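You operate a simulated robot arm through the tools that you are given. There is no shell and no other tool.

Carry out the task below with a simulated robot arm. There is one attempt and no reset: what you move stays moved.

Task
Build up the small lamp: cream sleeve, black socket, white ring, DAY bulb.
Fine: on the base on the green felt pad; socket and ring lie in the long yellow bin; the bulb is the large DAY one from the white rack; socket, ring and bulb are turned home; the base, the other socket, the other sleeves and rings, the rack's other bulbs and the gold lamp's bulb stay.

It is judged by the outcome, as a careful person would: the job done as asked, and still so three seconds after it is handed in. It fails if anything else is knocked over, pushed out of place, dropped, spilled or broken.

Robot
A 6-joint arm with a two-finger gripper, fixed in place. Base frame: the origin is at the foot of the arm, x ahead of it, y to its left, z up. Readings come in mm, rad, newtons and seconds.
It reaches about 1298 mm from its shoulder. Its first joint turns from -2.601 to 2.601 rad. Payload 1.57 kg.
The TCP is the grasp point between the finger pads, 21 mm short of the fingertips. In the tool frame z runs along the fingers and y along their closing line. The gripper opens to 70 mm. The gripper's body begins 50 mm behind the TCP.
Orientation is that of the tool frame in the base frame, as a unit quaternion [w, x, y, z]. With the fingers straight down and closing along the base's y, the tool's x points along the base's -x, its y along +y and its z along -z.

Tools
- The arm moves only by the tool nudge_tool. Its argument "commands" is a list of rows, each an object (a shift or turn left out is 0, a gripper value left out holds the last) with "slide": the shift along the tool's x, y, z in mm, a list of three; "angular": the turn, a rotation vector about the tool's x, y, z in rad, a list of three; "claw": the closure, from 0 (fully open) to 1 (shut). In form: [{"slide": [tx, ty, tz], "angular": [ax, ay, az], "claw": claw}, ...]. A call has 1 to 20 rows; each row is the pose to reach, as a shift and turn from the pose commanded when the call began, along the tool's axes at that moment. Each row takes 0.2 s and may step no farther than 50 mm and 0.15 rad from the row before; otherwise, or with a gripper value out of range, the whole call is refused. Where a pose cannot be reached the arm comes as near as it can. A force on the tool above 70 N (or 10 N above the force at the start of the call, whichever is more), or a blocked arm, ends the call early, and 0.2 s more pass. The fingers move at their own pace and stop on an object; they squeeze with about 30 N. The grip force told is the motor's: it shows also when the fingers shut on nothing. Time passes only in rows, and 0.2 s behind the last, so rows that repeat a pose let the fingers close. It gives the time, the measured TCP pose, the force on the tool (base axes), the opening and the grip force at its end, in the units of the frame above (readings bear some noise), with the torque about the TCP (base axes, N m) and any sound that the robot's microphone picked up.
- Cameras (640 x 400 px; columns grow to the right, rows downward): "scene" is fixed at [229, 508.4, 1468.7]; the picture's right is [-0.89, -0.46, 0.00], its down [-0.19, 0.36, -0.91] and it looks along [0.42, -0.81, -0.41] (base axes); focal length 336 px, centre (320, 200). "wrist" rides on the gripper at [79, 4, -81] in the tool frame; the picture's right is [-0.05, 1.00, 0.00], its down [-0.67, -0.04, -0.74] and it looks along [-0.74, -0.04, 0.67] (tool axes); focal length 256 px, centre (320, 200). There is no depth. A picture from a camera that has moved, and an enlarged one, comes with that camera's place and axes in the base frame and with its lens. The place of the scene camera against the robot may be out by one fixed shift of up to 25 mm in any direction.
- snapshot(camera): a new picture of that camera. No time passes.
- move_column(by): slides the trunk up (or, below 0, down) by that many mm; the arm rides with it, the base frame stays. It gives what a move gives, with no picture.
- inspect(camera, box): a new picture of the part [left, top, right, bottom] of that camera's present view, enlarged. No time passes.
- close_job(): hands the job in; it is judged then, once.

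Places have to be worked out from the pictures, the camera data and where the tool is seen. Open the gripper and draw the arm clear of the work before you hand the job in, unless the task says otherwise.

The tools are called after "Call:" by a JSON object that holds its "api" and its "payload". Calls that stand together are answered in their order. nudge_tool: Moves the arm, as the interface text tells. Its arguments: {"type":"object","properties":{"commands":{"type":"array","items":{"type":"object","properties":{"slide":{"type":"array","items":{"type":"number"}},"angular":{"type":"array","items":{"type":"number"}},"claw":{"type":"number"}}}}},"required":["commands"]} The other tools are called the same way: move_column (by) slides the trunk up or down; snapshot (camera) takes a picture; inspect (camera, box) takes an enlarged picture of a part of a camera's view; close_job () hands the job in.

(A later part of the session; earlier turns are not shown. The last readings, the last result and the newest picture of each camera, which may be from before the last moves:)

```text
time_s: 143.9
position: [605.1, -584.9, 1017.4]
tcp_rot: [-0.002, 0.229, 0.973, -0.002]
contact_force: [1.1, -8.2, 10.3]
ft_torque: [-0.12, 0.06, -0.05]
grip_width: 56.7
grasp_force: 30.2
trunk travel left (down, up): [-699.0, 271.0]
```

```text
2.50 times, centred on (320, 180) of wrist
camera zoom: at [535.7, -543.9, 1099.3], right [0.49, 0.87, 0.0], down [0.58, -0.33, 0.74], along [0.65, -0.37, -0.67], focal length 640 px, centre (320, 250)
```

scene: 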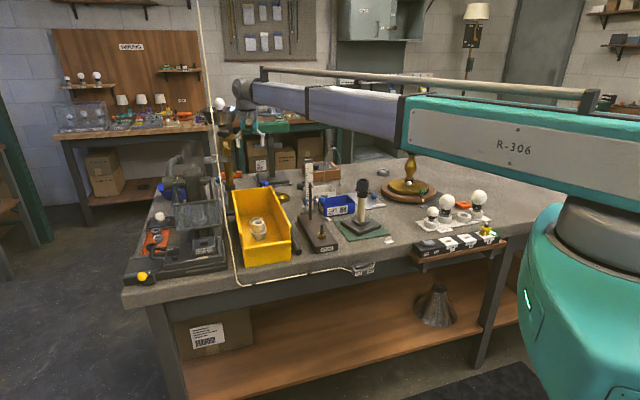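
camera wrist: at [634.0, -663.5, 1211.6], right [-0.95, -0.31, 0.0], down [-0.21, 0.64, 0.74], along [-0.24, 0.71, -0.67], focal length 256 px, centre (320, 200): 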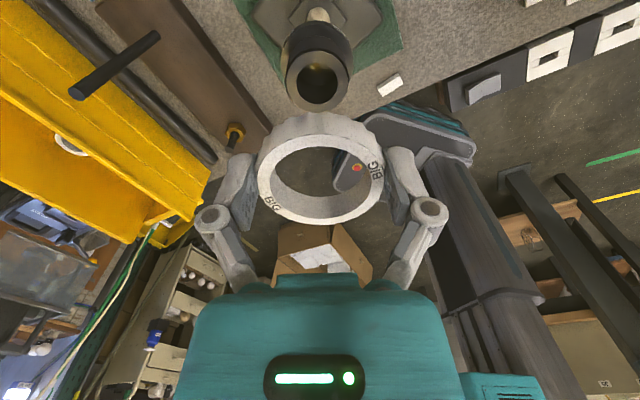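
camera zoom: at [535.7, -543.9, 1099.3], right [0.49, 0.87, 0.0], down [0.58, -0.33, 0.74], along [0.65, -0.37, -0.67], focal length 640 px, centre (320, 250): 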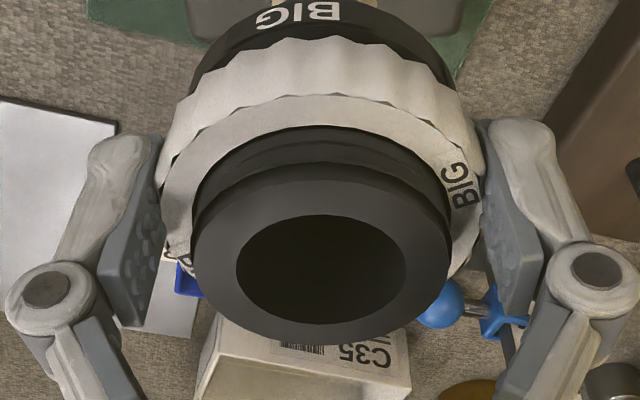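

Force dropped to 10 N, so it is likely starting to thread. I continue another 0.6 rad about the ring axis.

Call:
{"api": "nudge_tool", "payload": {"commands": [{"slide": [-0.05, 0.78, 0], "angular": [0, 0, 0.12]}, {"slide": [-0.19, 1.55, 0], "angular": [0, 0, 0.24]}, {"slide": [-0.41, 2.29, 0], "angular": [0, 0, 0.36]}, {"slide": [-0.73, 3.0, 0], "angular": [0, 0, 0.48]}, {"slide": [-1.14, 3.67, 0], "angular": [0, 0, 0.6]}]}}

Call:
{"api": "nudge_tool", "payload": {"commands": [{"slide": [-0.05, 0.78, 0], "angular": [0, 0, 0.12]}, {"slide": [-0.19, 1.55, 0], "angular": [0, 0, 0.24]}, {"slide": [-0.41, 2.29, 0], "angular": [0, 0, 0.36]}, {"slide": [-0.73, 3.0, 0], "angular": [0, 0, 0.48]}, {"slide": [-1.14, 3.67, 0], "angular": [0, 0, 0.6]}]}}

Call:
{"api": "inspect", "payload": {"camera": "scene", "box": [350, 170, 376, 195]}}

```text
time_s: 145.1
position: [607.0, -581.9, 1016.7]
tcp_rot: [-0.002, 0.507, 0.862, -0.002]
contact_force: [-2.6, -1.8, -13.4]
ft_torque: [0.03, 0.26, -0.01]
grip_width: 56.4
grasp_force: 30.3
trunk travel left (down, up): [-699.0, 271.0]
```

```text
time_s: 146.3
position: [612.2, -581.0, 1016.1]
tcp_rot: [-0.001, 0.739, 0.674, -0.003]
contact_force: [0.7, 0.0, -16.0]
ft_torque: [0.07, -0.04, 0.05]
grip_width: 56.5
grasp_force: 30.1
trunk travel left (down, up): [-699.0, 271.0]
```

```text
16.00 times, centred on (363, 182) of scene
camera zoom: at [229.0, 508.4, 1468.7], right [-0.89, -0.46, 0.0], down [-0.19, 0.36, -0.91], along [0.42, -0.81, -0.41], focal length 5376 px, centre (-368, 480)
```

zoom: 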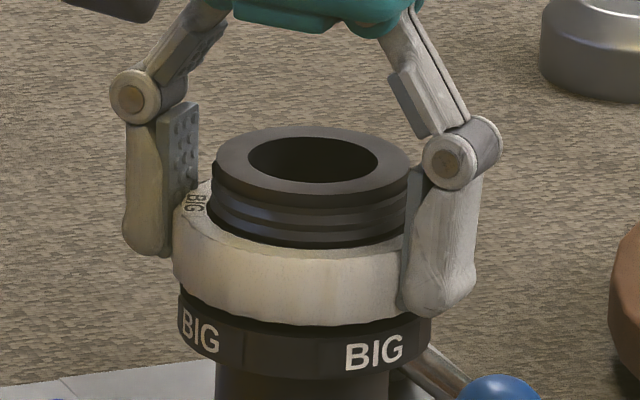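

Threaded (-16 N pull). I lower 2 mm and continue turning with attention to torque.

Call:
{"api": "move_column", "payload": {"by": -2}}

Call:
{"api": "nudge_tool", "payload": {"commands": [{"slide": [-0.05, 0.78, 0], "angular": [0, 0, 0.12]}, {"slide": [-0.19, 1.55, 0], "angular": [0, 0, 0.24]}, {"slide": [-0.41, 2.29, 0], "angular": [0, 0, 0.36]}, {"slide": [-0.73, 3.0, 0], "angular": [0, 0, 0.48]}, {"slide": [-1.14, 3.67, 0], "angular": [0, 0, 0.6]}]}}

Call:
{"api": "inspect", "payload": {"camera": "scene", "box": [340, 170, 400, 240]}}

Call:
{"api": "inspect", "payload": {"camera": "wrist", "box": [220, 100, 420, 260]}}

```text
time_s: 146.9
position: [611.1, -581.1, 1015.8]
tcp_rot: [-0.001, 0.739, 0.674, -0.002]
contact_force: [1.0, -9.0, 11.1]
ft_torque: [0.42, -0.07, -0.03]
grip_width: 56.6
grasp_force: 29.5
trunk travel left (down, up): [-697.0, 273.0]
```

```text
time_s: 148.1
position: [613.9, -582.5, 1014.2]
tcp_rot: [0.001, 0.904, 0.427, -0.003]
contact_force: [-2.7, -7.6, -0.4]
ft_torque: [-0.33, 0.21, -0.01]
grip_width: 56.7
grasp_force: 30.1
trunk travel left (down, up): [-697.0, 273.0]
```

```text
5.71 times, centred on (370, 205) of scene
camera zoom: at [229.0, 508.4, 1468.7], right [-0.89, -0.46, 0.0], down [-0.19, 0.36, -0.91], along [0.42, -0.81, -0.41], focal length 1920 px, centre (34, 171)
```

zoom: 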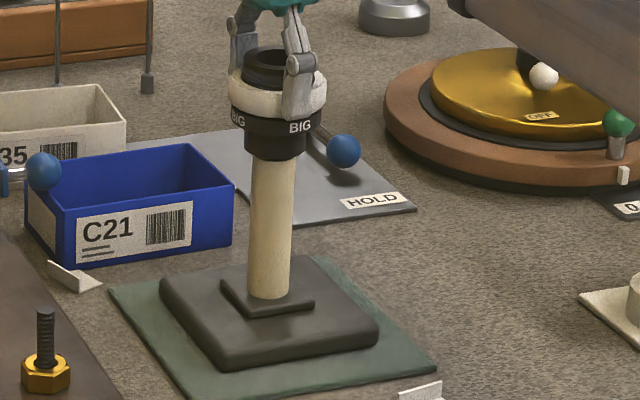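

```text
2.50 times, centred on (320, 180) of wrist
camera zoom: at [668.6, -522.6, 1096.3], right [0.74, -0.68, 0.0], down [-0.45, -0.49, 0.75], along [-0.51, -0.55, -0.66], focal length 640 px, centre (320, 250)
```

zoom: 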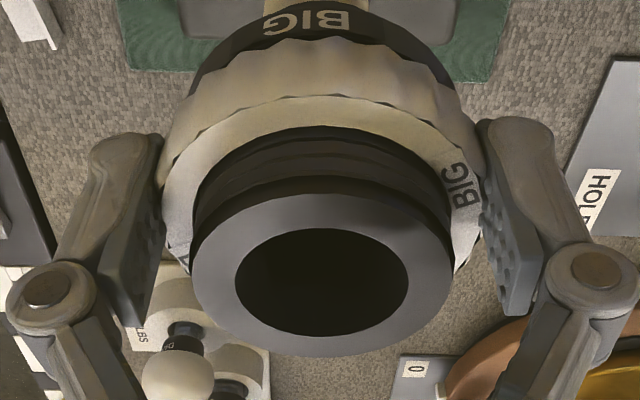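

The base is now back in its original orientation. I check the remaining gap between ring and flange.

Call:
{"api": "inspect", "payload": {"camera": "scene", "box": [350, 172, 376, 197]}}

```text
16.00 times, centred on (363, 184) of scene
camera zoom: at [229.0, 508.4, 1468.7], right [-0.89, -0.46, 0.0], down [-0.19, 0.36, -0.91], along [0.42, -0.81, -0.41], focal length 5376 px, centre (-368, 448)
```

zoom: 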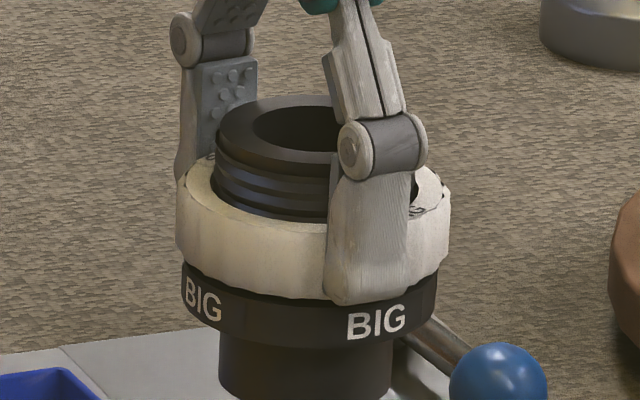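

The ring is nearly on the flange. I open, recentre the gripper on the lamp axis and turn back counter-clockwise for a concentric regrip.

Call:
{"api": "nudge_tool", "payload": {"commands": [{"claw": 0.1}, {"claw": 0}, {"claw": 0}]}}

Call:
{"api": "nudge_tool", "payload": {"commands": [{"slide": [-3, 0, 0]}, {"slide": [-6, 0, 0]}, {"slide": [-6, 0, 0]}, {"slide": [-6, 0, 0]}]}}

Call:
{"api": "inspect", "payload": {"camera": "wrist", "box": [220, 100, 420, 260]}}

Call:
{"api": "nudge_tool", "payload": {"commands": [{"angular": [0, 0, -0.15]}, {"angular": [0, 0, -0.3]}, {"angular": [0, 0, -0.45]}, {"angular": [0, 0, -0.6]}, {"angular": [0, 0, -0.75]}, {"angular": [0, 0, -0.9]}, {"angular": [0, 0, -1.05]}, {"angular": [0, 0, -1.2]}, {"angular": [0, 0, -1.35]}, {"angular": [0, 0, -1.5]}, {"angular": [0, 0, -1.57]}, {"angular": [0, 0, -1.57]}]}}

Call:
{"api": "inspect", "payload": {"camera": "wrist", "box": [220, 100, 420, 260]}}

```text
time_s: 148.9
position: [614.7, -582.5, 1014.6]
tcp_rot: [0.0, 0.905, 0.426, -0.003]
contact_force: [0.4, 0.3, -0.6]
ft_torque: [0.03, -0.01, 0.0]
grip_width: 69.6
grasp_force: 0.1
trunk travel left (down, up): [-697.0, 273.0]
```

```text
time_s: 149.9
position: [611.2, -587.1, 1014.1]
tcp_rot: [0.0, 0.904, 0.427, -0.002]
contact_force: [0.7, 0.4, -0.1]
ft_torque: [0.02, 0.01, -0.03]
grip_width: 69.8
grasp_force: 0.1
trunk travel left (down, up): [-697.0, 273.0]
```

```text
2.50 times, centred on (320, 180) of wrist
camera zoom: at [665.2, -526.8, 1096.6], right [0.74, -0.68, 0.0], down [-0.45, -0.49, 0.75], along [-0.51, -0.55, -0.66], focal length 640 px, centre (320, 250)
```

zoom: 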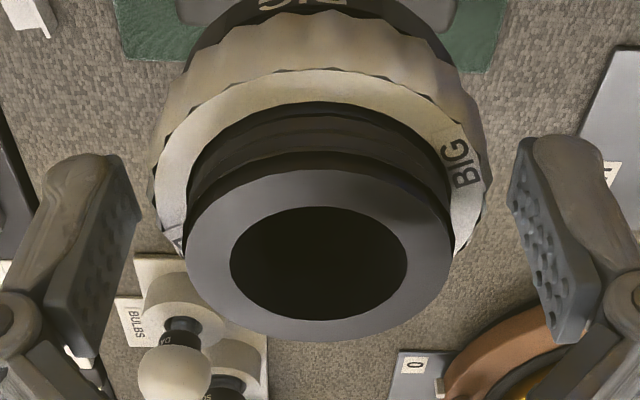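

```text
time_s: 152.5
position: [611.1, -586.3, 1015.5]
tcp_rot: [-0.002, 0.338, 0.941, -0.002]
contact_force: [-0.6, -0.2, 0.7]
ft_torque: [0.0, -0.04, 0.03]
grip_width: 70.2
grasp_force: 0.0
trunk travel left (down, up): [-697.0, 273.0]
```

```text
2.50 times, centred on (320, 180) of wrist
camera zoom: at [552.7, -531.4, 1097.1], right [0.68, 0.74, 0.0], down [0.49, -0.45, 0.74], along [0.55, -0.51, -0.67], focal length 640 px, centre (320, 250)
```

zoom: 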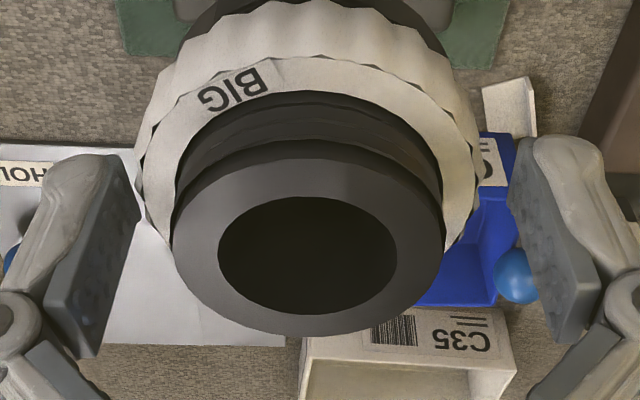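

The axis is offset by -1.9 mm along tool y at this yaw. I correct, close on the ring, and check.

Call:
{"api": "nudge_tool", "payload": {"commands": [{"slide": [0, -1.9, 0]}, {"slide": [0, -1.9, 0]}, {"slide": [0, -1.9, 0], "claw": 0.1}, {"slide": [0, -1.9, 0], "claw": 0.2}, {"slide": [0, -1.9, 0], "claw": 0.3}, {"slide": [0, -1.9, 0], "claw": 0.4}]}}

Call:
{"api": "inspect", "payload": {"camera": "wrist", "box": [220, 100, 420, 260]}}

```text
time_s: 153.9
position: [609.1, -588.8, 1015.7]
tcp_rot: [-0.001, 0.338, 0.941, -0.001]
contact_force: [1.6, -2.0, 7.8]
ft_torque: [0.02, -0.01, 0.01]
grip_width: 56.8
grasp_force: 29.6
trunk travel left (down, up): [-697.0, 273.0]
```

```text
2.50 times, centred on (320, 180) of wrist
camera zoom: at [551.4, -532.7, 1097.4], right [0.68, 0.74, 0.0], down [0.49, -0.45, 0.74], along [0.55, -0.51, -0.67], focal length 640 px, centre (320, 250)
```

zoom: 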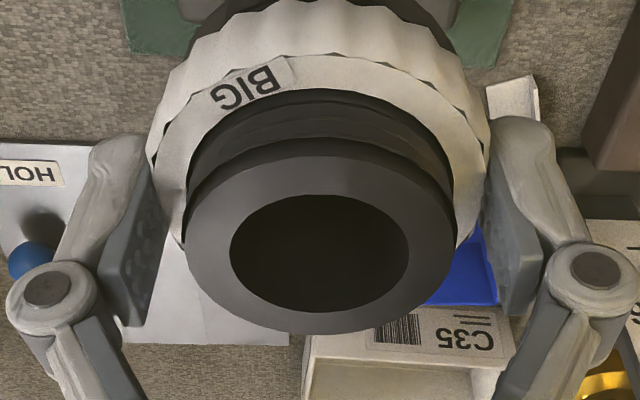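

Gripped concentrically. I turn clockwise in 0.3 rad increments watching the torque.

Call:
{"api": "nudge_tool", "payload": {"commands": [{"angular": [0, 0, 0.1]}, {"angular": [0, 0, 0.2]}, {"angular": [0, 0, 0.3]}]}}

Call:
{"api": "nudge_tool", "payload": {"commands": [{"angular": [0, 0, 0.1]}, {"angular": [0, 0, 0.2]}, {"angular": [0, 0, 0.3]}]}}

Call:
{"api": "nudge_tool", "payload": {"commands": [{"angular": [0, 0, 0.1]}, {"angular": [0, 0, 0.2]}]}}

```text
time_s: 154.7
position: [608.1, -587.3, 1015.2]
tcp_rot: [-0.001, 0.476, 0.879, -0.003]
contact_force: [0.5, -0.8, 0.4]
ft_torque: [0.06, -0.05, -0.02]
grip_width: 56.6
grasp_force: 29.9
trunk travel left (down, up): [-697.0, 273.0]
```

```text
time_s: 155.5
position: [609.8, -587.8, 1014.7]
tcp_rot: [-0.002, 0.602, 0.798, -0.002]
contact_force: [-2.1, 3.4, -9.3]
ft_torque: [0.38, 0.12, 0.02]
grip_width: 56.3
grasp_force: 30.4
trunk travel left (down, up): [-697.0, 273.0]
```

```text
time_s: 156.1
position: [610.6, -589.3, 1014.2]
tcp_rot: [-0.001, 0.679, 0.734, -0.002]
contact_force: [-0.3, 0.6, -12.6]
ft_torque: [0.17, -0.02, 0.01]
grip_width: 56.4
grasp_force: 29.4
trunk travel left (down, up): [-697.0, 273.0]
```

Still threading with no torque. I lower 1.5 mm to relieve the pull and go on in small steps.

Call:
{"api": "move_column", "payload": {"by": -1.5}}

Call:
{"api": "nudge_tool", "payload": {"commands": [{"angular": [0, 0, 0.1]}, {"angular": [0, 0, 0.2]}]}}

Call:
{"api": "nudge_tool", "payload": {"commands": [{"angular": [0, 0, 0.1]}, {"angular": [0, 0, 0.15]}]}}

Call:
{"api": "inspect", "payload": {"camera": "scene", "box": [350, 172, 376, 197]}}

```text
time_s: 156.6
position: [610.2, -589.2, 1013.6]
tcp_rot: [0.0, 0.678, 0.735, -0.002]
contact_force: [5.9, -5.5, 11.4]
ft_torque: [0.09, -0.07, 0.04]
grip_width: 56.4
grasp_force: 30.0
trunk travel left (down, up): [-695.0, 275.0]
```

```text
time_s: 157.2
position: [610.4, -588.7, 1013.8]
tcp_rot: [0.0, 0.749, 0.662, -0.003]
contact_force: [7.5, -8.5, 13.4]
ft_torque: [-0.2, -0.28, -0.02]
grip_width: 56.5
grasp_force: 30.4
trunk travel left (down, up): [-695.0, 275.0]
```

```text
time_s: 157.8
position: [607.6, -585.9, 1014.0]
tcp_rot: [-0.001, 0.796, 0.605, -0.004]
contact_force: [-5.4, 5.1, -1.8]
ft_torque: [0.37, 0.25, 0.31]
grip_width: 56.4
grasp_force: 29.9
trunk travel left (down, up): [-695.0, 275.0]
```

```text
16.00 times, centred on (363, 184) of scene
camera zoom: at [229.0, 508.4, 1468.7], right [-0.89, -0.46, 0.0], down [-0.19, 0.36, -0.91], along [0.42, -0.81, -0.41], focal length 5376 px, centre (-368, 448)
```

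zoom: 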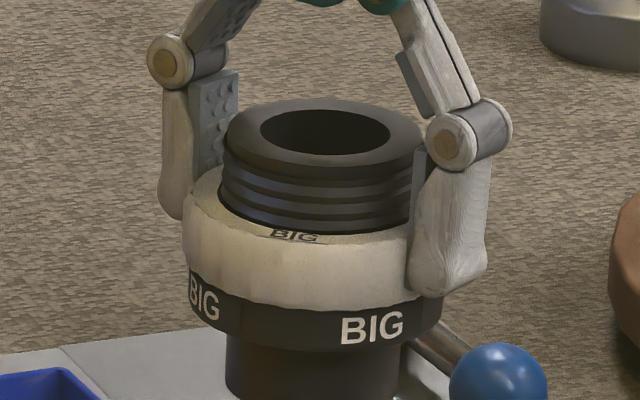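

Torque 0.31 suggests the ring is home. I add 0.08 rad to confirm that the torque rises.

Call:
{"api": "nudge_tool", "payload": {"commands": [{"angular": [0, 0, 0.08]}]}}

Call:
{"api": "inspect", "payload": {"camera": "scene", "box": [340, 170, 400, 240]}}

```text
time_s: 158.2
position: [610.7, -587.6, 1014.0]
tcp_rot: [0.0, 0.819, 0.574, -0.003]
contact_force: [1.0, 2.7, -0.9]
ft_torque: [0.41, 0.1, 0.53]
grip_width: 56.5
grasp_force: 29.6
trunk travel left (down, up): [-695.0, 275.0]
```

```text
5.71 times, centred on (370, 205) of scene
camera zoom: at [229.0, 508.4, 1468.7], right [-0.89, -0.46, 0.0], down [-0.19, 0.36, -0.91], along [0.42, -0.81, -0.41], focal length 1920 px, centre (34, 171)
```

zoom: 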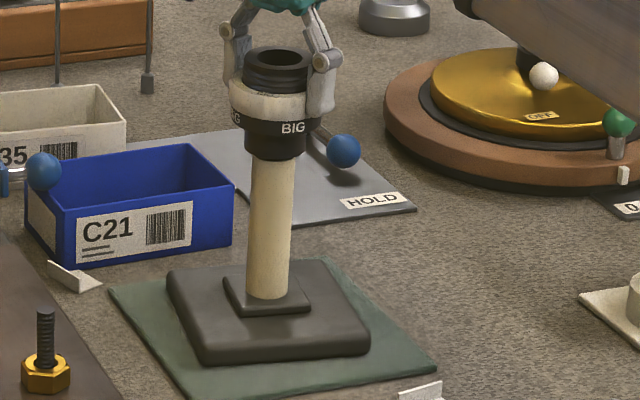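

The ring is home (0.53 N m), but the base was carried about 13° too far clockwise. I repeat the full-turn approach with the ring gripped: first stroke 1.7 rad clockwise.

Call:
{"api": "nudge_tool", "payload": {"commands": [{"angular": [0, 0, 0.12]}, {"angular": [0, 0, 0.24]}, {"angular": [0, 0, 0.36]}, {"angular": [0, 0, 0.48]}, {"angular": [0, 0, 0.6]}, {"angular": [0, 0, 0.72]}, {"angular": [0, 0, 0.84]}, {"angular": [0, 0, 0.96]}, {"angular": [0, 0, 1.08]}, {"angular": [0, 0, 1.2]}, {"angular": [0, 0, 1.32]}, {"angular": [0, 0, 1.44]}, {"angular": [0, 0, 1.56]}, {"angular": [0, 0, 1.7]}]}}

Call:
{"api": "inspect", "payload": {"camera": "scene", "box": [340, 170, 400, 240]}}

Call:
{"api": "inspect", "payload": {"camera": "wrist", "box": [200, 0, 440, 240]}}

```text
time_s: 161.2
position: [610.6, -588.7, 1013.9]
tcp_rot: [0.001, 0.971, -0.238, -0.001]
contact_force: [-0.8, -0.4, -5.4]
ft_torque: [0.15, 0.1, 0.6]
grip_width: 56.7
grasp_force: 29.5
trunk travel left (down, up): [-695.0, 275.0]
```

```text
5.71 times, centred on (370, 205) of scene
camera zoom: at [229.0, 508.4, 1468.7], right [-0.89, -0.46, 0.0], down [-0.19, 0.36, -0.91], along [0.42, -0.81, -0.41], focal length 1920 px, centre (34, 171)
```

zoom: 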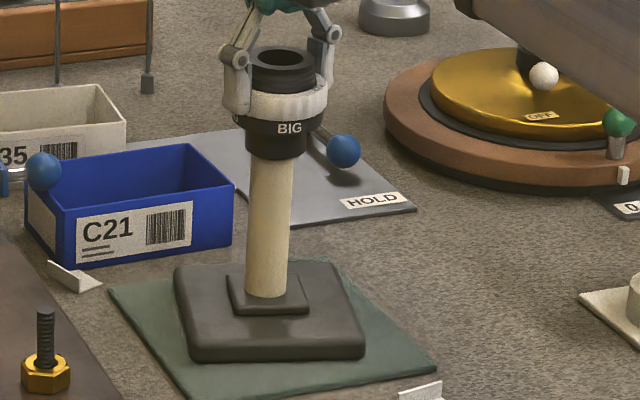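

```text
1.67 times, centred on (320, 120) of wrist
camera zoom: at [678.8, -627.2, 1095.0], right [-0.51, -0.86, 0.0], down [-0.57, 0.34, 0.75], along [-0.64, 0.38, -0.67], focal length 427 px, centre (320, 333)
```

zoom: 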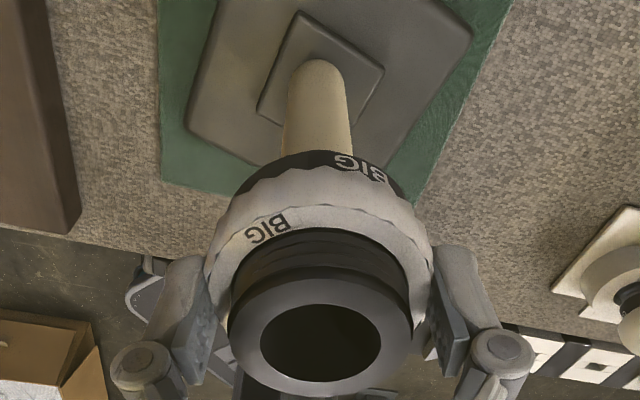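

The base total is now about 113°; 247° remain. I open, rotate back 4.5 rad counter-clockwise and regrip.

Call:
{"api": "nudge_tool", "payload": {"commands": [{"claw": 0.1}, {"claw": 0}, {"claw": 0}]}}

Call:
{"api": "nudge_tool", "payload": {"commands": [{"angular": [0, 0, -0.15]}, {"angular": [0, 0, -0.3]}, {"angular": [0, 0, -0.45]}, {"angular": [0, 0, -0.6]}, {"angular": [0, 0, -0.75]}, {"angular": [0, 0, -0.9]}, {"angular": [0, 0, -1.05]}, {"angular": [0, 0, -1.2]}, {"angular": [0, 0, -1.35]}, {"angular": [0, 0, -1.5]}, {"angular": [0, 0, -1.65]}, {"angular": [0, 0, -1.8]}, {"angular": [0, 0, -1.95]}, {"angular": [0, 0, -2.1]}, {"angular": [0, 0, -2.25]}, {"angular": [0, 0, -2.4]}, {"angular": [0, 0, -2.55]}, {"angular": [0, 0, -2.7]}, {"angular": [0, 0, -2.85]}, {"angular": [0, 0, -2.9]}]}}

Call:
{"api": "inspect", "payload": {"camera": "wrist", "box": [220, 100, 420, 260]}}

Call:
{"api": "nudge_tool", "payload": {"commands": [{"angular": [0, 0, -0.15]}, {"angular": [0, 0, -0.3]}, {"angular": [0, 0, -0.45]}, {"angular": [0, 0, -0.6]}, {"angular": [0, 0, -0.75]}, {"angular": [0, 0, -0.9]}, {"angular": [0, 0, -1.05]}, {"angular": [0, 0, -1.2]}, {"angular": [0, 0, -1.35]}, {"angular": [0, 0, -1.5]}, {"angular": [0, 0, -1.57]}, {"angular": [0, 0, -1.57]}]}}

Call:
{"api": "inspect", "payload": {"camera": "wrist", "box": [220, 100, 420, 260]}}

```text
time_s: 162.0
position: [610.1, -588.5, 1012.7]
tcp_rot: [0.003, 0.972, -0.236, -0.001]
contact_force: [0.1, 0.2, 0.1]
ft_torque: [0.0, 0.02, 0.0]
grip_width: 69.6
grasp_force: 0.0
trunk travel left (down, up): [-695.0, 275.0]
```

```text
time_s: 166.2
position: [608.5, -589.0, 1012.9]
tcp_rot: [-0.002, 0.352, 0.936, -0.002]
contact_force: [0.0, 0.0, 0.1]
ft_torque: [0.0, -0.05, 0.0]
grip_width: 70.1
grasp_force: 0.1
trunk travel left (down, up): [-695.0, 275.0]
```

```text
2.50 times, centred on (320, 180) of wrist
camera zoom: at [553.0, -531.5, 1095.6], right [0.7, 0.72, 0.0], down [0.48, -0.46, 0.74], along [0.53, -0.52, -0.67], focal length 640 px, centre (320, 250)
```

zoom: 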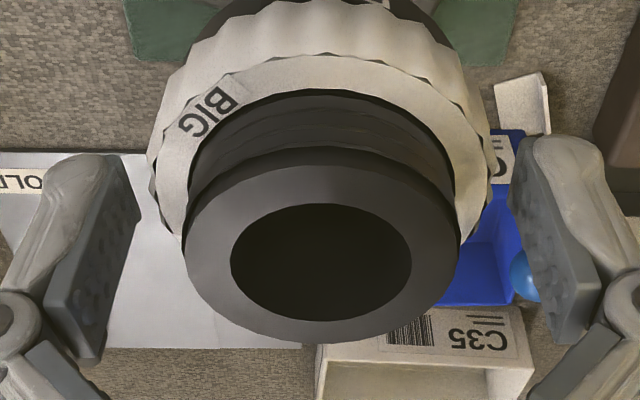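

```text
time_s: 168.8
position: [608.5, -588.8, 1013.8]
tcp_rot: [-0.003, -0.413, 0.911, 0.0]
contact_force: [0.2, -0.1, -0.2]
ft_torque: [0.03, -0.02, -0.01]
grip_width: 69.8
grasp_force: 0.1
trunk travel left (down, up): [-695.0, 275.0]
```

```text
2.50 times, centred on (320, 180) of wrist
camera zoom: at [554.5, -643.8, 1095.9], right [-0.72, 0.7, 0.0], down [0.47, 0.48, 0.74], along [0.52, 0.53, -0.67], focal length 640 px, centre (320, 250)
```

zoom: 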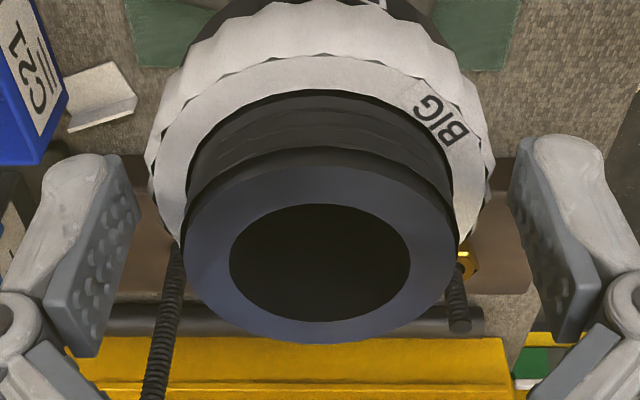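

Centred in both views. I close on the ring and turn clockwise 4.2 rad in stages.

Call:
{"api": "nudge_tool", "payload": {"commands": [{"claw": 0.1}, {"claw": 0.2}, {"claw": 0.3}, {"claw": 0.4}, {"claw": 0.4}]}}

Call:
{"api": "nudge_tool", "payload": {"commands": [{"angular": [0, 0, 0.12]}, {"angular": [0, 0, 0.24]}, {"angular": [0, 0, 0.36]}, {"angular": [0, 0, 0.48]}, {"angular": [0, 0, 0.6]}, {"angular": [0, 0, 0.72]}, {"angular": [0, 0, 0.84]}, {"angular": [0, 0, 0.96]}, {"angular": [0, 0, 1.08]}, {"angular": [0, 0, 1.2]}, {"angular": [0, 0, 1.32]}, {"angular": [0, 0, 1.44]}, {"angular": [0, 0, 1.56]}, {"angular": [0, 0, 1.68]}, {"angular": [0, 0, 1.8]}]}}

Call:
{"api": "inspect", "payload": {"camera": "scene", "box": [340, 170, 400, 240]}}

Call:
{"api": "inspect", "payload": {"camera": "wrist", "box": [200, 0, 440, 240]}}

```text
time_s: 170.0
position: [609.6, -588.0, 1014.7]
tcp_rot: [-0.002, -0.412, 0.911, -0.001]
contact_force: [4.3, -4.0, 11.2]
ft_torque: [-0.11, -0.12, 0.01]
grip_width: 61.2
grasp_force: 30.0
trunk travel left (down, up): [-695.0, 275.0]
```

```text
time_s: 173.2
position: [609.8, -587.8, 1013.5]
tcp_rot: [-0.001, 0.457, 0.889, -0.002]
contact_force: [-0.6, 1.4, -4.4]
ft_torque: [0.19, 0.15, 0.6]
grip_width: 57.1
grasp_force: 29.2
trunk travel left (down, up): [-695.0, 275.0]
```

```text
5.71 times, centred on (370, 205) of scene
camera zoom: at [229.0, 508.4, 1468.7], right [-0.89, -0.46, 0.0], down [-0.19, 0.36, -0.91], along [0.42, -0.81, -0.41], focal length 1920 px, centre (34, 171)
```

zoom: 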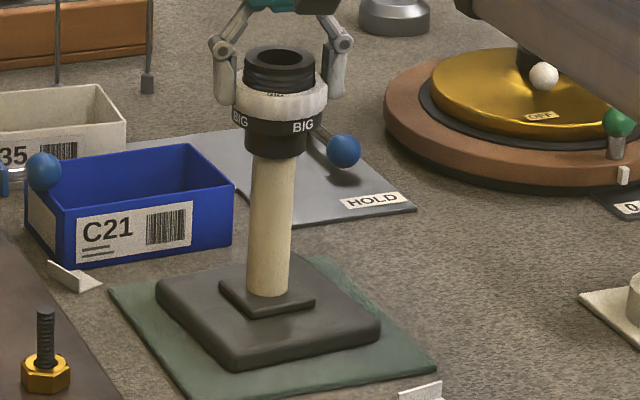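

```text
1.67 times, centred on (320, 120) of wrist
camera zoom: at [567.9, -520.0, 1095.3], right [0.84, 0.54, -0.01], down [0.36, -0.56, 0.74], along [0.4, -0.63, -0.67], focal length 427 px, centre (320, 333)
```

zoom: 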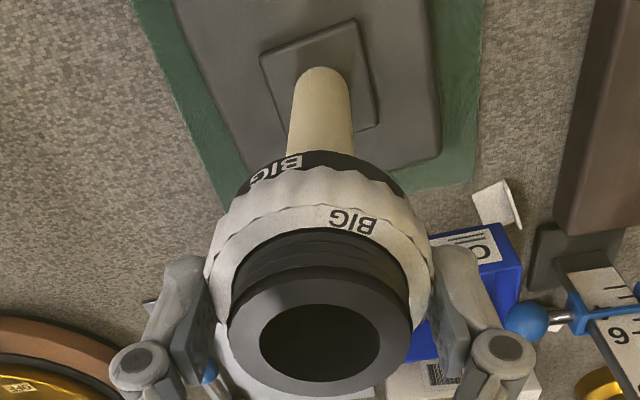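

The base is about 174° around (there was initial slip). I continue 2.7 rad clockwise.

Call:
{"api": "nudge_tool", "payload": {"commands": [{"angular": [0, 0, 0.14]}, {"angular": [0, 0, 0.28]}, {"angular": [0, 0, 0.42]}, {"angular": [0, 0, 0.56]}, {"angular": [0, 0, 0.7]}, {"angular": [0, 0, 0.84]}, {"angular": [0, 0, 0.98]}, {"angular": [0, 0, 1.12]}, {"angular": [0, 0, 1.26]}, {"angular": [0, 0, 1.4]}, {"angular": [0, 0, 1.54]}, {"angular": [0, 0, 1.68]}, {"angular": [0, 0, 1.82]}, {"angular": [0, 0, 1.96]}, {"angular": [0, 0, 2.1]}, {"angular": [0, 0, 2.24]}, {"angular": [0, 0, 2.38]}, {"angular": [0, 0, 2.52]}, {"angular": [0, 0, 2.66]}]}}

Call:
{"api": "inspect", "payload": {"camera": "scene", "box": [340, 170, 400, 240]}}

Call:
{"api": "inspect", "payload": {"camera": "wrist", "box": [200, 0, 440, 240]}}

```text
time_s: 177.2
position: [608.9, -588.9, 1012.9]
tcp_rot: [0.002, 0.972, -0.233, -0.002]
contact_force: [-1.6, 1.4, -4.2]
ft_torque: [0.11, 0.13, 0.56]
grip_width: 57.4
grasp_force: 30.2
trunk travel left (down, up): [-695.0, 275.0]
```

```text
5.71 times, centred on (370, 205) of scene
camera zoom: at [229.0, 508.4, 1468.7], right [-0.89, -0.46, 0.0], down [-0.19, 0.36, -0.91], along [0.42, -0.81, -0.41], focal length 1920 px, centre (34, 171)
```

zoom: 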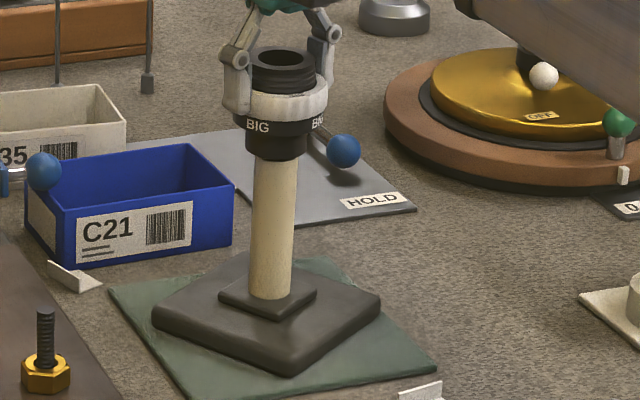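

```text
1.67 times, centred on (320, 120) of wrist
camera zoom: at [679.0, -626.3, 1095.0], right [-0.5, -0.87, 0.0], down [-0.57, 0.34, 0.75], along [-0.65, 0.37, -0.67], focal length 427 px, centre (320, 333)
```

zoom: 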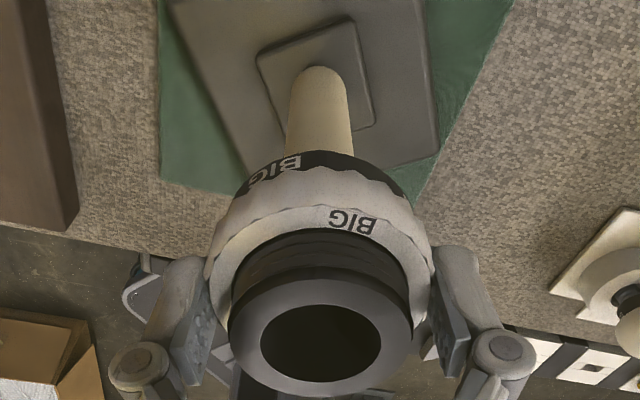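

About 35° remain. I open, turn back 1.4 rad and regrip once more for the last bit.

Call:
{"api": "nudge_tool", "payload": {"commands": [{"claw": 0.1}, {"claw": 0}, {"claw": 0}, {"angular": [0, 0, -0.15]}, {"angular": [0, 0, -0.3]}, {"angular": [0, 0, -0.45]}, {"angular": [0, 0, -0.6]}, {"angular": [0, 0, -0.75]}, {"angular": [0, 0, -0.9]}, {"angular": [0, 0, -1.05]}, {"angular": [0, 0, -1.2]}, {"angular": [0, 0, -1.35]}, {"angular": [0, 0, -1.4]}, {"angular": [0, 0, -1.4]}]}}

Call:
{"api": "nudge_tool", "payload": {"commands": [{"claw": 0.1}, {"claw": 0.2}, {"claw": 0.3}, {"claw": 0.5}, {"claw": 0.5}, {"claw": 0.5}]}}

Call:
{"api": "nudge_tool", "payload": {"commands": [{"angular": [0, 0, 0.12]}, {"angular": [0, 0, 0.24]}, {"angular": [0, 0, 0.36]}, {"angular": [0, 0, 0.48]}]}}

Call:
{"api": "inspect", "payload": {"camera": "scene", "box": [340, 170, 400, 240]}}

```text
time_s: 180.2
position: [609.5, -588.2, 1013.9]
tcp_rot: [0.0, 0.893, 0.45, -0.003]
contact_force: [-0.4, -0.1, 0.1]
ft_torque: [-0.04, -0.01, -0.02]
grip_width: 70.0
grasp_force: 0.1
trunk travel left (down, up): [-695.0, 275.0]
```

```text
time_s: 181.6
position: [609.5, -588.4, 1013.8]
tcp_rot: [0.001, 0.893, 0.45, -0.003]
contact_force: [-0.8, -1.5, 8.6]
ft_torque: [0.04, 0.0, 0.07]
grip_width: 60.7
grasp_force: 29.8
trunk travel left (down, up): [-695.0, 275.0]
```

```text
time_s: 182.6
position: [608.9, -587.6, 1015.7]
tcp_rot: [0.001, 0.975, 0.222, -0.001]
contact_force: [-0.2, 0.5, 8.0]
ft_torque: [-0.02, -0.01, 0.28]
grip_width: 57.1
grasp_force: 30.1
trunk travel left (down, up): [-695.0, 275.0]
```

```text
5.71 times, centred on (370, 205) of scene
camera zoom: at [229.0, 508.4, 1468.7], right [-0.89, -0.46, 0.0], down [-0.19, 0.36, -0.91], along [0.42, -0.81, -0.41], focal length 1920 px, centre (34, 171)
```

zoom: 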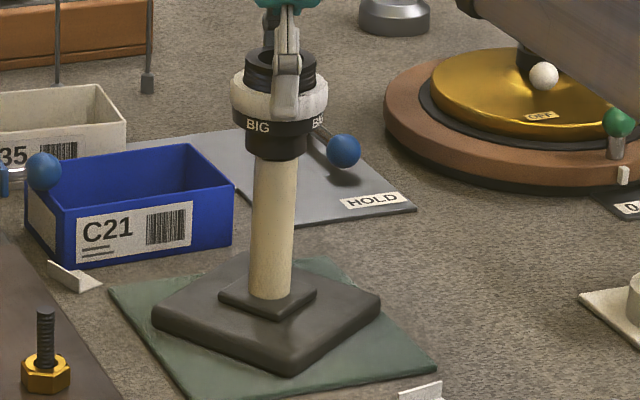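

Now gripped firmly (57 mm). I turn 0.5 rad and check.

Call:
{"api": "nudge_tool", "payload": {"commands": [{"angular": [0, 0, 0.12]}, {"angular": [0, 0, 0.24]}, {"angular": [0, 0, 0.36]}, {"angular": [0, 0, 0.48]}]}}

Call:
{"api": "inspect", "payload": {"camera": "scene", "box": [340, 170, 400, 240]}}

Call:
{"api": "inspect", "payload": {"camera": "wrist", "box": [200, 0, 440, 240]}}

```text
time_s: 183.6
position: [609.6, -588.2, 1012.8]
tcp_rot: [0.002, 1.0, -0.014, -0.002]
contact_force: [-1.0, -0.3, -2.1]
ft_torque: [0.0, 0.05, 0.79]
grip_width: 57.1
grasp_force: 30.4
trunk travel left (down, up): [-695.0, 275.0]
```

```text
5.71 times, centred on (370, 205) of scene
camera zoom: at [229.0, 508.4, 1468.7], right [-0.89, -0.46, 0.0], down [-0.19, 0.36, -0.91], along [0.42, -0.81, -0.41], focal length 1920 px, centre (34, 171)
```

zoom: 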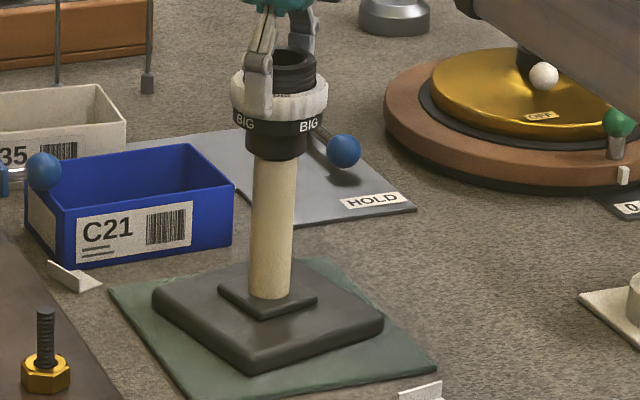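

```text
1.67 times, centred on (320, 120) of wrist
camera zoom: at [689.1, -593.6, 1095.0], right [-0.08, -1.0, 0.0], down [-0.66, 0.06, 0.75], along [-0.75, 0.06, -0.66], focal length 427 px, centre (320, 333)
```

zoom: 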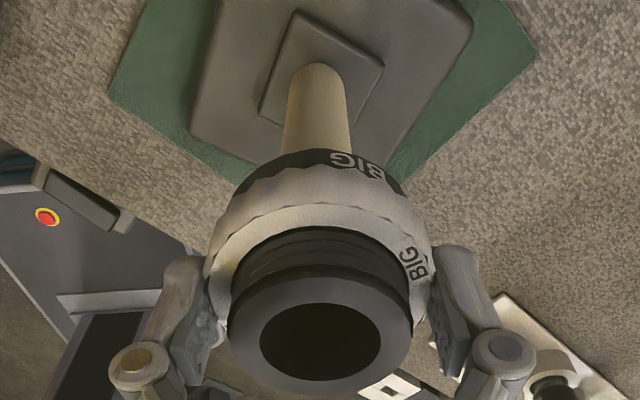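

About 12° remain; I turn 0.12 rad more, leaving a few degrees for the bulb's tightening, then release and rise.

Call:
{"api": "nudge_tool", "payload": {"commands": [{"angular": [0, 0, 0.12]}]}}

Call:
{"api": "nudge_tool", "payload": {"commands": [{"claw": 0.1}, {"claw": 0}, {"claw": 0}]}}

Call:
{"api": "move_column", "payload": {"by": 120}}

Call:
{"api": "inspect", "payload": {"camera": "scene", "box": [340, 170, 400, 240]}}

Call:
{"api": "inspect", "payload": {"camera": "scene", "box": [350, 172, 376, 197]}}

Call:
{"api": "inspect", "payload": {"camera": "scene", "box": [410, 170, 510, 250]}}

```text
time_s: 184.0
position: [609.9, -588.6, 1012.6]
tcp_rot: [0.002, 0.997, -0.075, -0.002]
contact_force: [-0.7, 0.5, -3.5]
ft_torque: [0.09, 0.06, 0.7]
grip_width: 57.4
grasp_force: 29.3
trunk travel left (down, up): [-695.0, 275.0]
```

```text
time_s: 184.8
position: [610.0, -588.0, 1015.5]
tcp_rot: [0.001, 0.997, -0.074, -0.001]
contact_force: [0.5, 0.3, -0.1]
ft_torque: [0.01, 0.02, -0.01]
grip_width: 70.2
grasp_force: 0.1
trunk travel left (down, up): [-695.0, 275.0]
```

```text
time_s: 186.3
position: [609.9, -588.8, 1134.8]
tcp_rot: [0.001, 0.997, -0.074, -0.001]
contact_force: [-0.2, -1.0, 0.5]
ft_torque: [-0.01, -0.01, 0.0]
grip_width: 69.7
grasp_force: 0.1
trunk travel left (down, up): [-815.0, 155.0]
```

```text
5.71 times, centred on (370, 205) of scene
camera zoom: at [229.0, 508.4, 1468.7], right [-0.89, -0.46, 0.0], down [-0.19, 0.36, -0.91], along [0.42, -0.81, -0.41], focal length 1920 px, centre (34, 171)
```

zoom: 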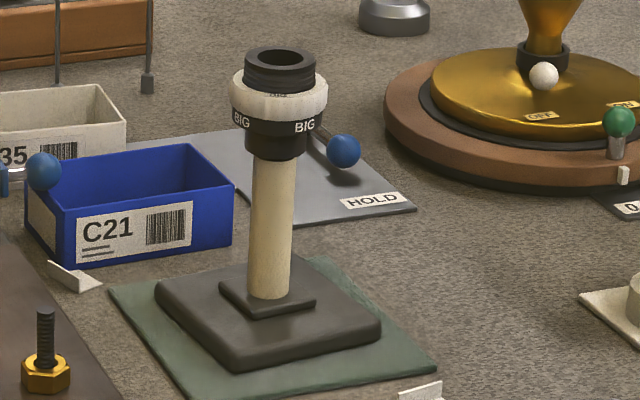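

```text
16.00 times, centred on (363, 184) of scene
camera zoom: at [229.0, 508.4, 1468.7], right [-0.89, -0.46, 0.0], down [-0.19, 0.36, -0.91], along [0.42, -0.81, -0.41], focal length 5376 px, centre (-368, 448)
```

zoom: 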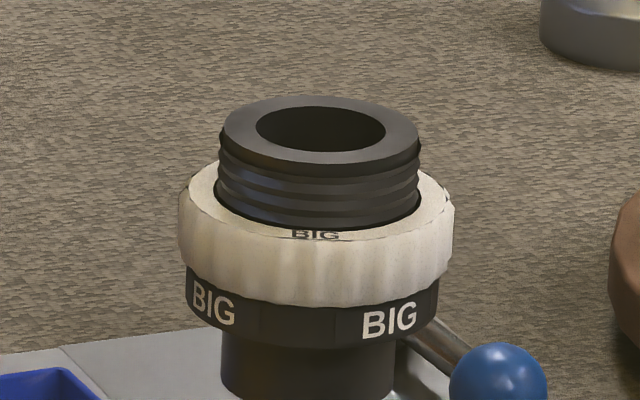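

```text
5.00 times, centred on (460, 210) of scene
camera zoom: at [229.0, 508.4, 1468.7], right [-0.89, -0.46, 0.0], down [-0.19, 0.36, -0.91], along [0.42, -0.81, -0.41], focal length 1680 px, centre (-380, 150)
```

zoom: 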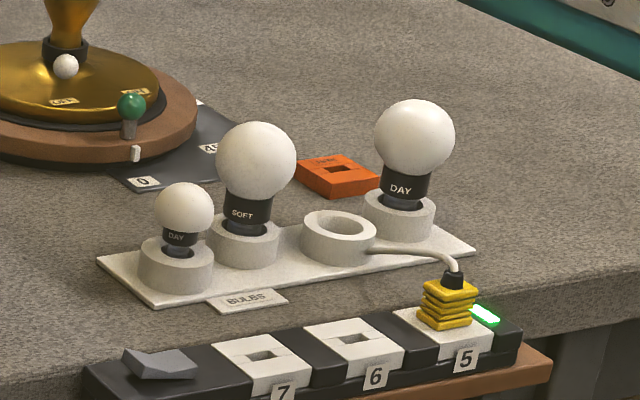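

The ring is seated on the flange and the base is nearly in its original pose. Now I go to the bulb rack: the large DAY bulb is the rightmost, near (220,-905).

Call:
{"api": "nudge_tool", "payload": {"commands": [{"slide": [-17.8, 19.5, 0], "angular": [0, 0, -0.15]}, {"slide": [-35.6, 39, 0], "angular": [0, 0, -0.3]}, {"slide": [-53.4, 58.5, 0], "angular": [0, 0, -0.45]}, {"slide": [-71.2, 78, 0], "angular": [0, 0, -0.6]}, {"slide": [-89, 97.5, 0], "angular": [0, 0, -0.75]}, {"slide": [-106.9, 117, 0], "angular": [0, 0, -0.9]}, {"slide": [-124.7, 136.5, 0], "angular": [0, 0, -1.05]}, {"slide": [-142.5, 156, 0], "angular": [0, 0, -1.2]}, {"slide": [-160.3, 175.5, 0], "angular": [0, 0, -1.35]}, {"slide": [-178.1, 195, 0], "angular": [0, 0, -1.5]}, {"slide": [-195.9, 214.5, 0], "angular": [0, 0, -1.65]}, {"slide": [-213.7, 234, 0], "angular": [0, 0, -1.8]}, {"slide": [-231.5, 253.5, 0], "angular": [0, 0, -1.95]}, {"slide": [-249.4, 273, 0], "angular": [0, 0, -2.1]}, {"slide": [-267.2, 292.5, 0], "angular": [0, 0, -2.25]}, {"slide": [-285, 312, 0], "angular": [0, 0, -2.4]}, {"slide": [-302.8, 331.5, 0], "angular": [0, 0, -2.55]}, {"slide": [-320.6, 351, 0], "angular": [0, 0, -2.7]}, {"slide": [-338.5, 370.7, 0], "angular": [0, 0, -2.85]}, {"slide": [-338.5, 370.7, 0], "angular": [0, 0, -2.85]}]}}

Call:
{"api": "snapshot", "payload": {"camera": "wrist"}}

Call:
{"api": "snapshot", "payload": {"camera": "scene"}}

```text
time_s: 190.5
position: [220.5, -905.2, 1133.5]
tcp_rot: [-0.001, 0.218, 0.976, -0.001]
contact_force: [-0.5, -0.4, 0.0]
ft_torque: [-0.05, 0.03, -0.02]
grip_width: 70.0
grasp_force: 0.1
trunk travel left (down, up): [-815.0, 155.0]
```

```text
taken
camera wrist: at [150.4, -865.8, 1215.7], right [0.47, 0.88, 0.0], down [0.59, -0.31, 0.74], along [0.65, -0.35, -0.67], focal length 256 px, centre (320, 200)
```

wrist: 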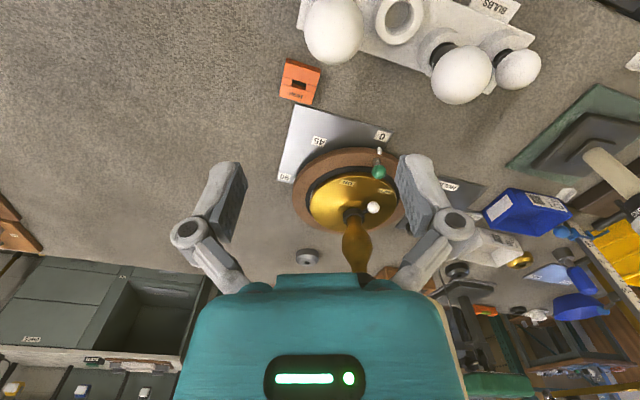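

```text
taken
```

scene: 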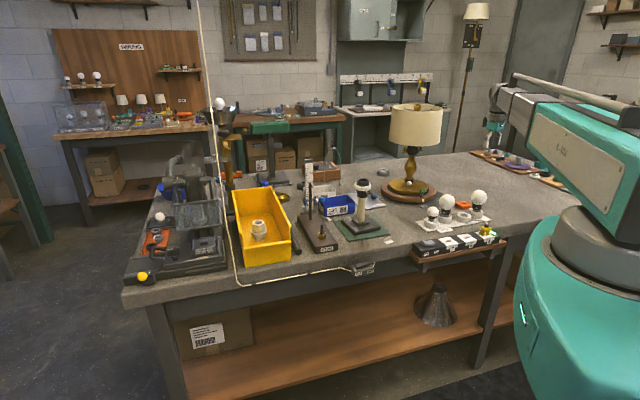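

The large DAY bulb is close beneath (offset ≈14 mm along tool y). I centre and lower 120 mm.

Call:
{"api": "nudge_tool", "payload": {"commands": [{"slide": [1, 7, 0]}, {"slide": [1, 14, 0]}, {"slide": [1, 14, 0]}]}}

Call:
{"api": "move_column", "payload": {"by": -120}}

Call:
{"api": "snapshot", "payload": {"camera": "wrist"}}

Call:
{"api": "inspect", "payload": {"camera": "scene", "box": [410, 130, 530, 240]}}

```text
time_s: 191.3
position: [225.3, -892.3, 1134.3]
tcp_rot: [-0.001, 0.218, 0.976, -0.001]
contact_force: [-0.5, 0.0, -0.5]
ft_torque: [-0.01, -0.04, -0.02]
grip_width: 70.0
grasp_force: 0.1
trunk travel left (down, up): [-815.0, 155.0]
```

```text
time_s: 192.8
position: [225.7, -892.2, 1014.2]
tcp_rot: [-0.002, 0.218, 0.976, -0.001]
contact_force: [-0.5, 0.1, 0.3]
ft_torque: [-0.01, 0.04, 0.01]
grip_width: 70.0
grasp_force: 0.1
trunk travel left (down, up): [-695.0, 275.0]
```

```text
taken
camera wrist: at [155.4, -852.5, 1095.8], right [0.47, 0.88, 0.0], down [0.59, -0.31, 0.74], along [0.65, -0.35, -0.67], focal length 256 px, centre (320, 200)
```

wrist: 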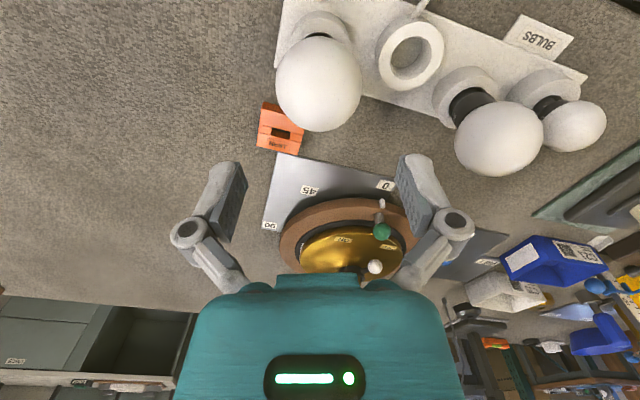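

```text
3.64 times, centred on (470, 185) of scene
camera zoom: at [229.0, 508.4, 1468.7], right [-0.89, -0.46, 0.0], down [-0.19, 0.36, -0.91], along [0.42, -0.81, -0.41], focal length 1222 px, centre (-226, 254)
```

zoom: 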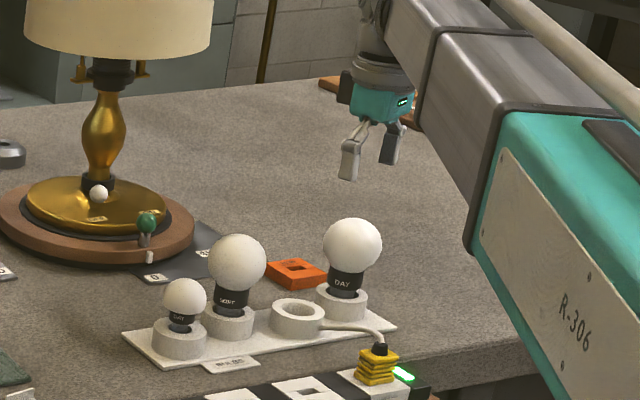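

The bulb glass (≈62 mm) is centred, centre z≈913. I lower 60 mm and recheck.

Call:
{"api": "nudge_tool", "payload": {"commands": [{"slide": [0, -0.8, 0]}, {"slide": [0, -0.8, 0]}]}}

Call:
{"api": "move_column", "payload": {"by": -40}}

Call:
{"api": "snapshot", "payload": {"camera": "wrist"}}

```text
time_s: 193.4
position: [224.4, -891.4, 1014.0]
tcp_rot: [-0.001, 0.218, 0.976, -0.001]
contact_force: [0.7, -1.0, -0.6]
ft_torque: [0.01, 0.04, 0.04]
grip_width: 69.8
grasp_force: 0.0
trunk travel left (down, up): [-695.0, 275.0]
```

```text
time_s: 194.2
position: [224.5, -892.2, 974.4]
tcp_rot: [-0.002, 0.218, 0.976, -0.002]
contact_force: [0.1, 0.6, -0.3]
ft_torque: [0.01, 0.03, 0.0]
grip_width: 70.0
grasp_force: 0.0
trunk travel left (down, up): [-655.0, 315.0]
```

```text
taken
camera wrist: at [154.9, -853.1, 1055.7], right [0.47, 0.88, 0.0], down [0.59, -0.31, 0.74], along [0.65, -0.35, -0.67], focal length 256 px, centre (320, 200)
```

wrist: 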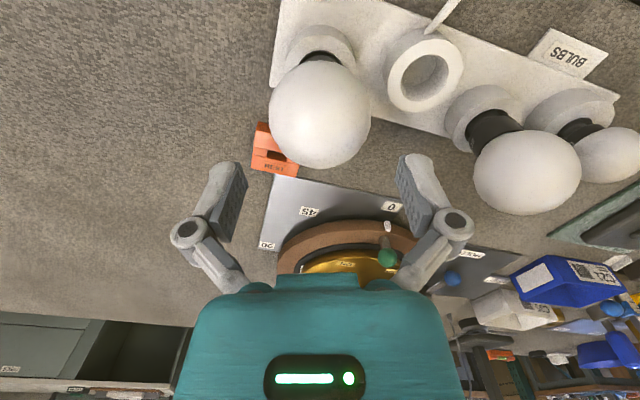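

Consistent: centre z≈914.5. I lower 45 mm more, check and then the last 15.

Call:
{"api": "move_column", "payload": {"by": -42}}

Call:
{"api": "snapshot", "payload": {"camera": "wrist"}}

Call:
{"api": "inspect", "payload": {"camera": "scene", "box": [420, 150, 530, 250]}}

```text
time_s: 195.1
position: [225.2, -892.4, 931.5]
tcp_rot: [-0.001, 0.218, 0.976, -0.002]
contact_force: [-0.1, 0.1, 0.6]
ft_torque: [-0.03, 0.02, 0.0]
grip_width: 69.9
grasp_force: 0.1
trunk travel left (down, up): [-613.0, 357.0]
```

```text
taken
camera wrist: at [154.9, -853.1, 1013.7], right [0.47, 0.88, 0.0], down [0.59, -0.31, 0.74], along [0.65, -0.35, -0.67], focal length 256 px, centre (320, 200)
```

wrist: 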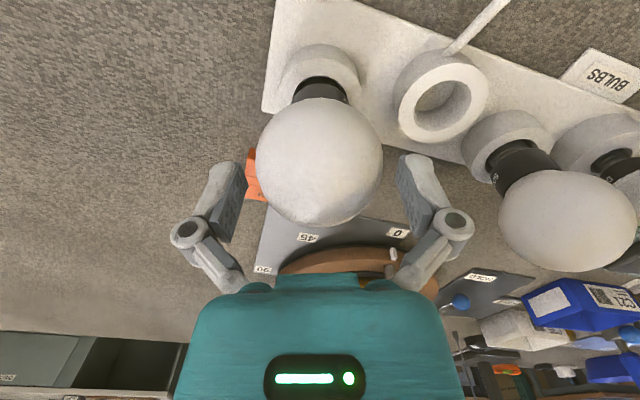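

```text
4.00 times, centred on (475, 200) of scene
camera zoom: at [229.0, 508.4, 1468.7], right [-0.89, -0.46, 0.0], down [-0.19, 0.36, -0.91], along [0.42, -0.81, -0.41], focal length 1344 px, centre (-300, 200)
```

zoom: 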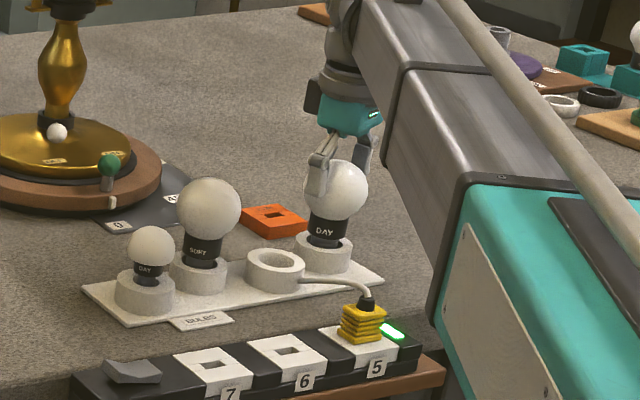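

All consistent. I lower 17 mm to the equator and close gently.

Call:
{"api": "move_column", "payload": {"by": -17}}

Call:
{"api": "nudge_tool", "payload": {"commands": [{"claw": 0.05}, {"claw": 0.1}, {"claw": 0.15}, {"claw": 0.2}, {"claw": 0.2}]}}

Call:
{"api": "snapshot", "payload": {"camera": "wrist"}}

```text
time_s: 195.7
position: [224.5, -891.4, 915.2]
tcp_rot: [-0.002, 0.219, 0.976, -0.001]
contact_force: [-0.7, -0.1, -0.6]
ft_torque: [0.01, 0.02, -0.03]
grip_width: 69.6
grasp_force: 0.1
trunk travel left (down, up): [-596.0, 374.0]
```

```text
time_s: 196.9
position: [224.2, -892.0, 914.6]
tcp_rot: [-0.001, 0.219, 0.976, -0.002]
contact_force: [-0.7, -1.0, 0.3]
ft_torque: [-0.03, 0.03, 0.01]
grip_width: 57.1
grasp_force: 0.4
trunk travel left (down, up): [-596.0, 374.0]
```

```text
taken
camera wrist: at [154.8, -853.4, 996.6], right [0.47, 0.88, 0.0], down [0.59, -0.31, 0.74], along [0.65, -0.35, -0.67], focal length 256 px, centre (320, 200)
```

wrist: 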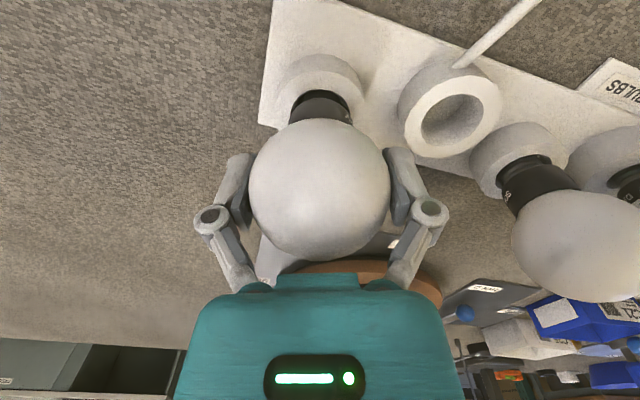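

Nearly touching. I close a bit more.

Call:
{"api": "nudge_tool", "payload": {"commands": [{"claw": 0.22}, {"claw": 0.24}, {"claw": 0.27}, {"claw": 0.3}]}}

```text
time_s: 197.9
position: [223.7, -893.1, 914.4]
tcp_rot: [-0.002, 0.218, 0.976, -0.002]
contact_force: [-0.8, -6.0, 6.9]
ft_torque: [-0.03, -0.04, 0.04]
grip_width: 56.1
grasp_force: 18.4
trunk travel left (down, up): [-596.0, 374.0]
```

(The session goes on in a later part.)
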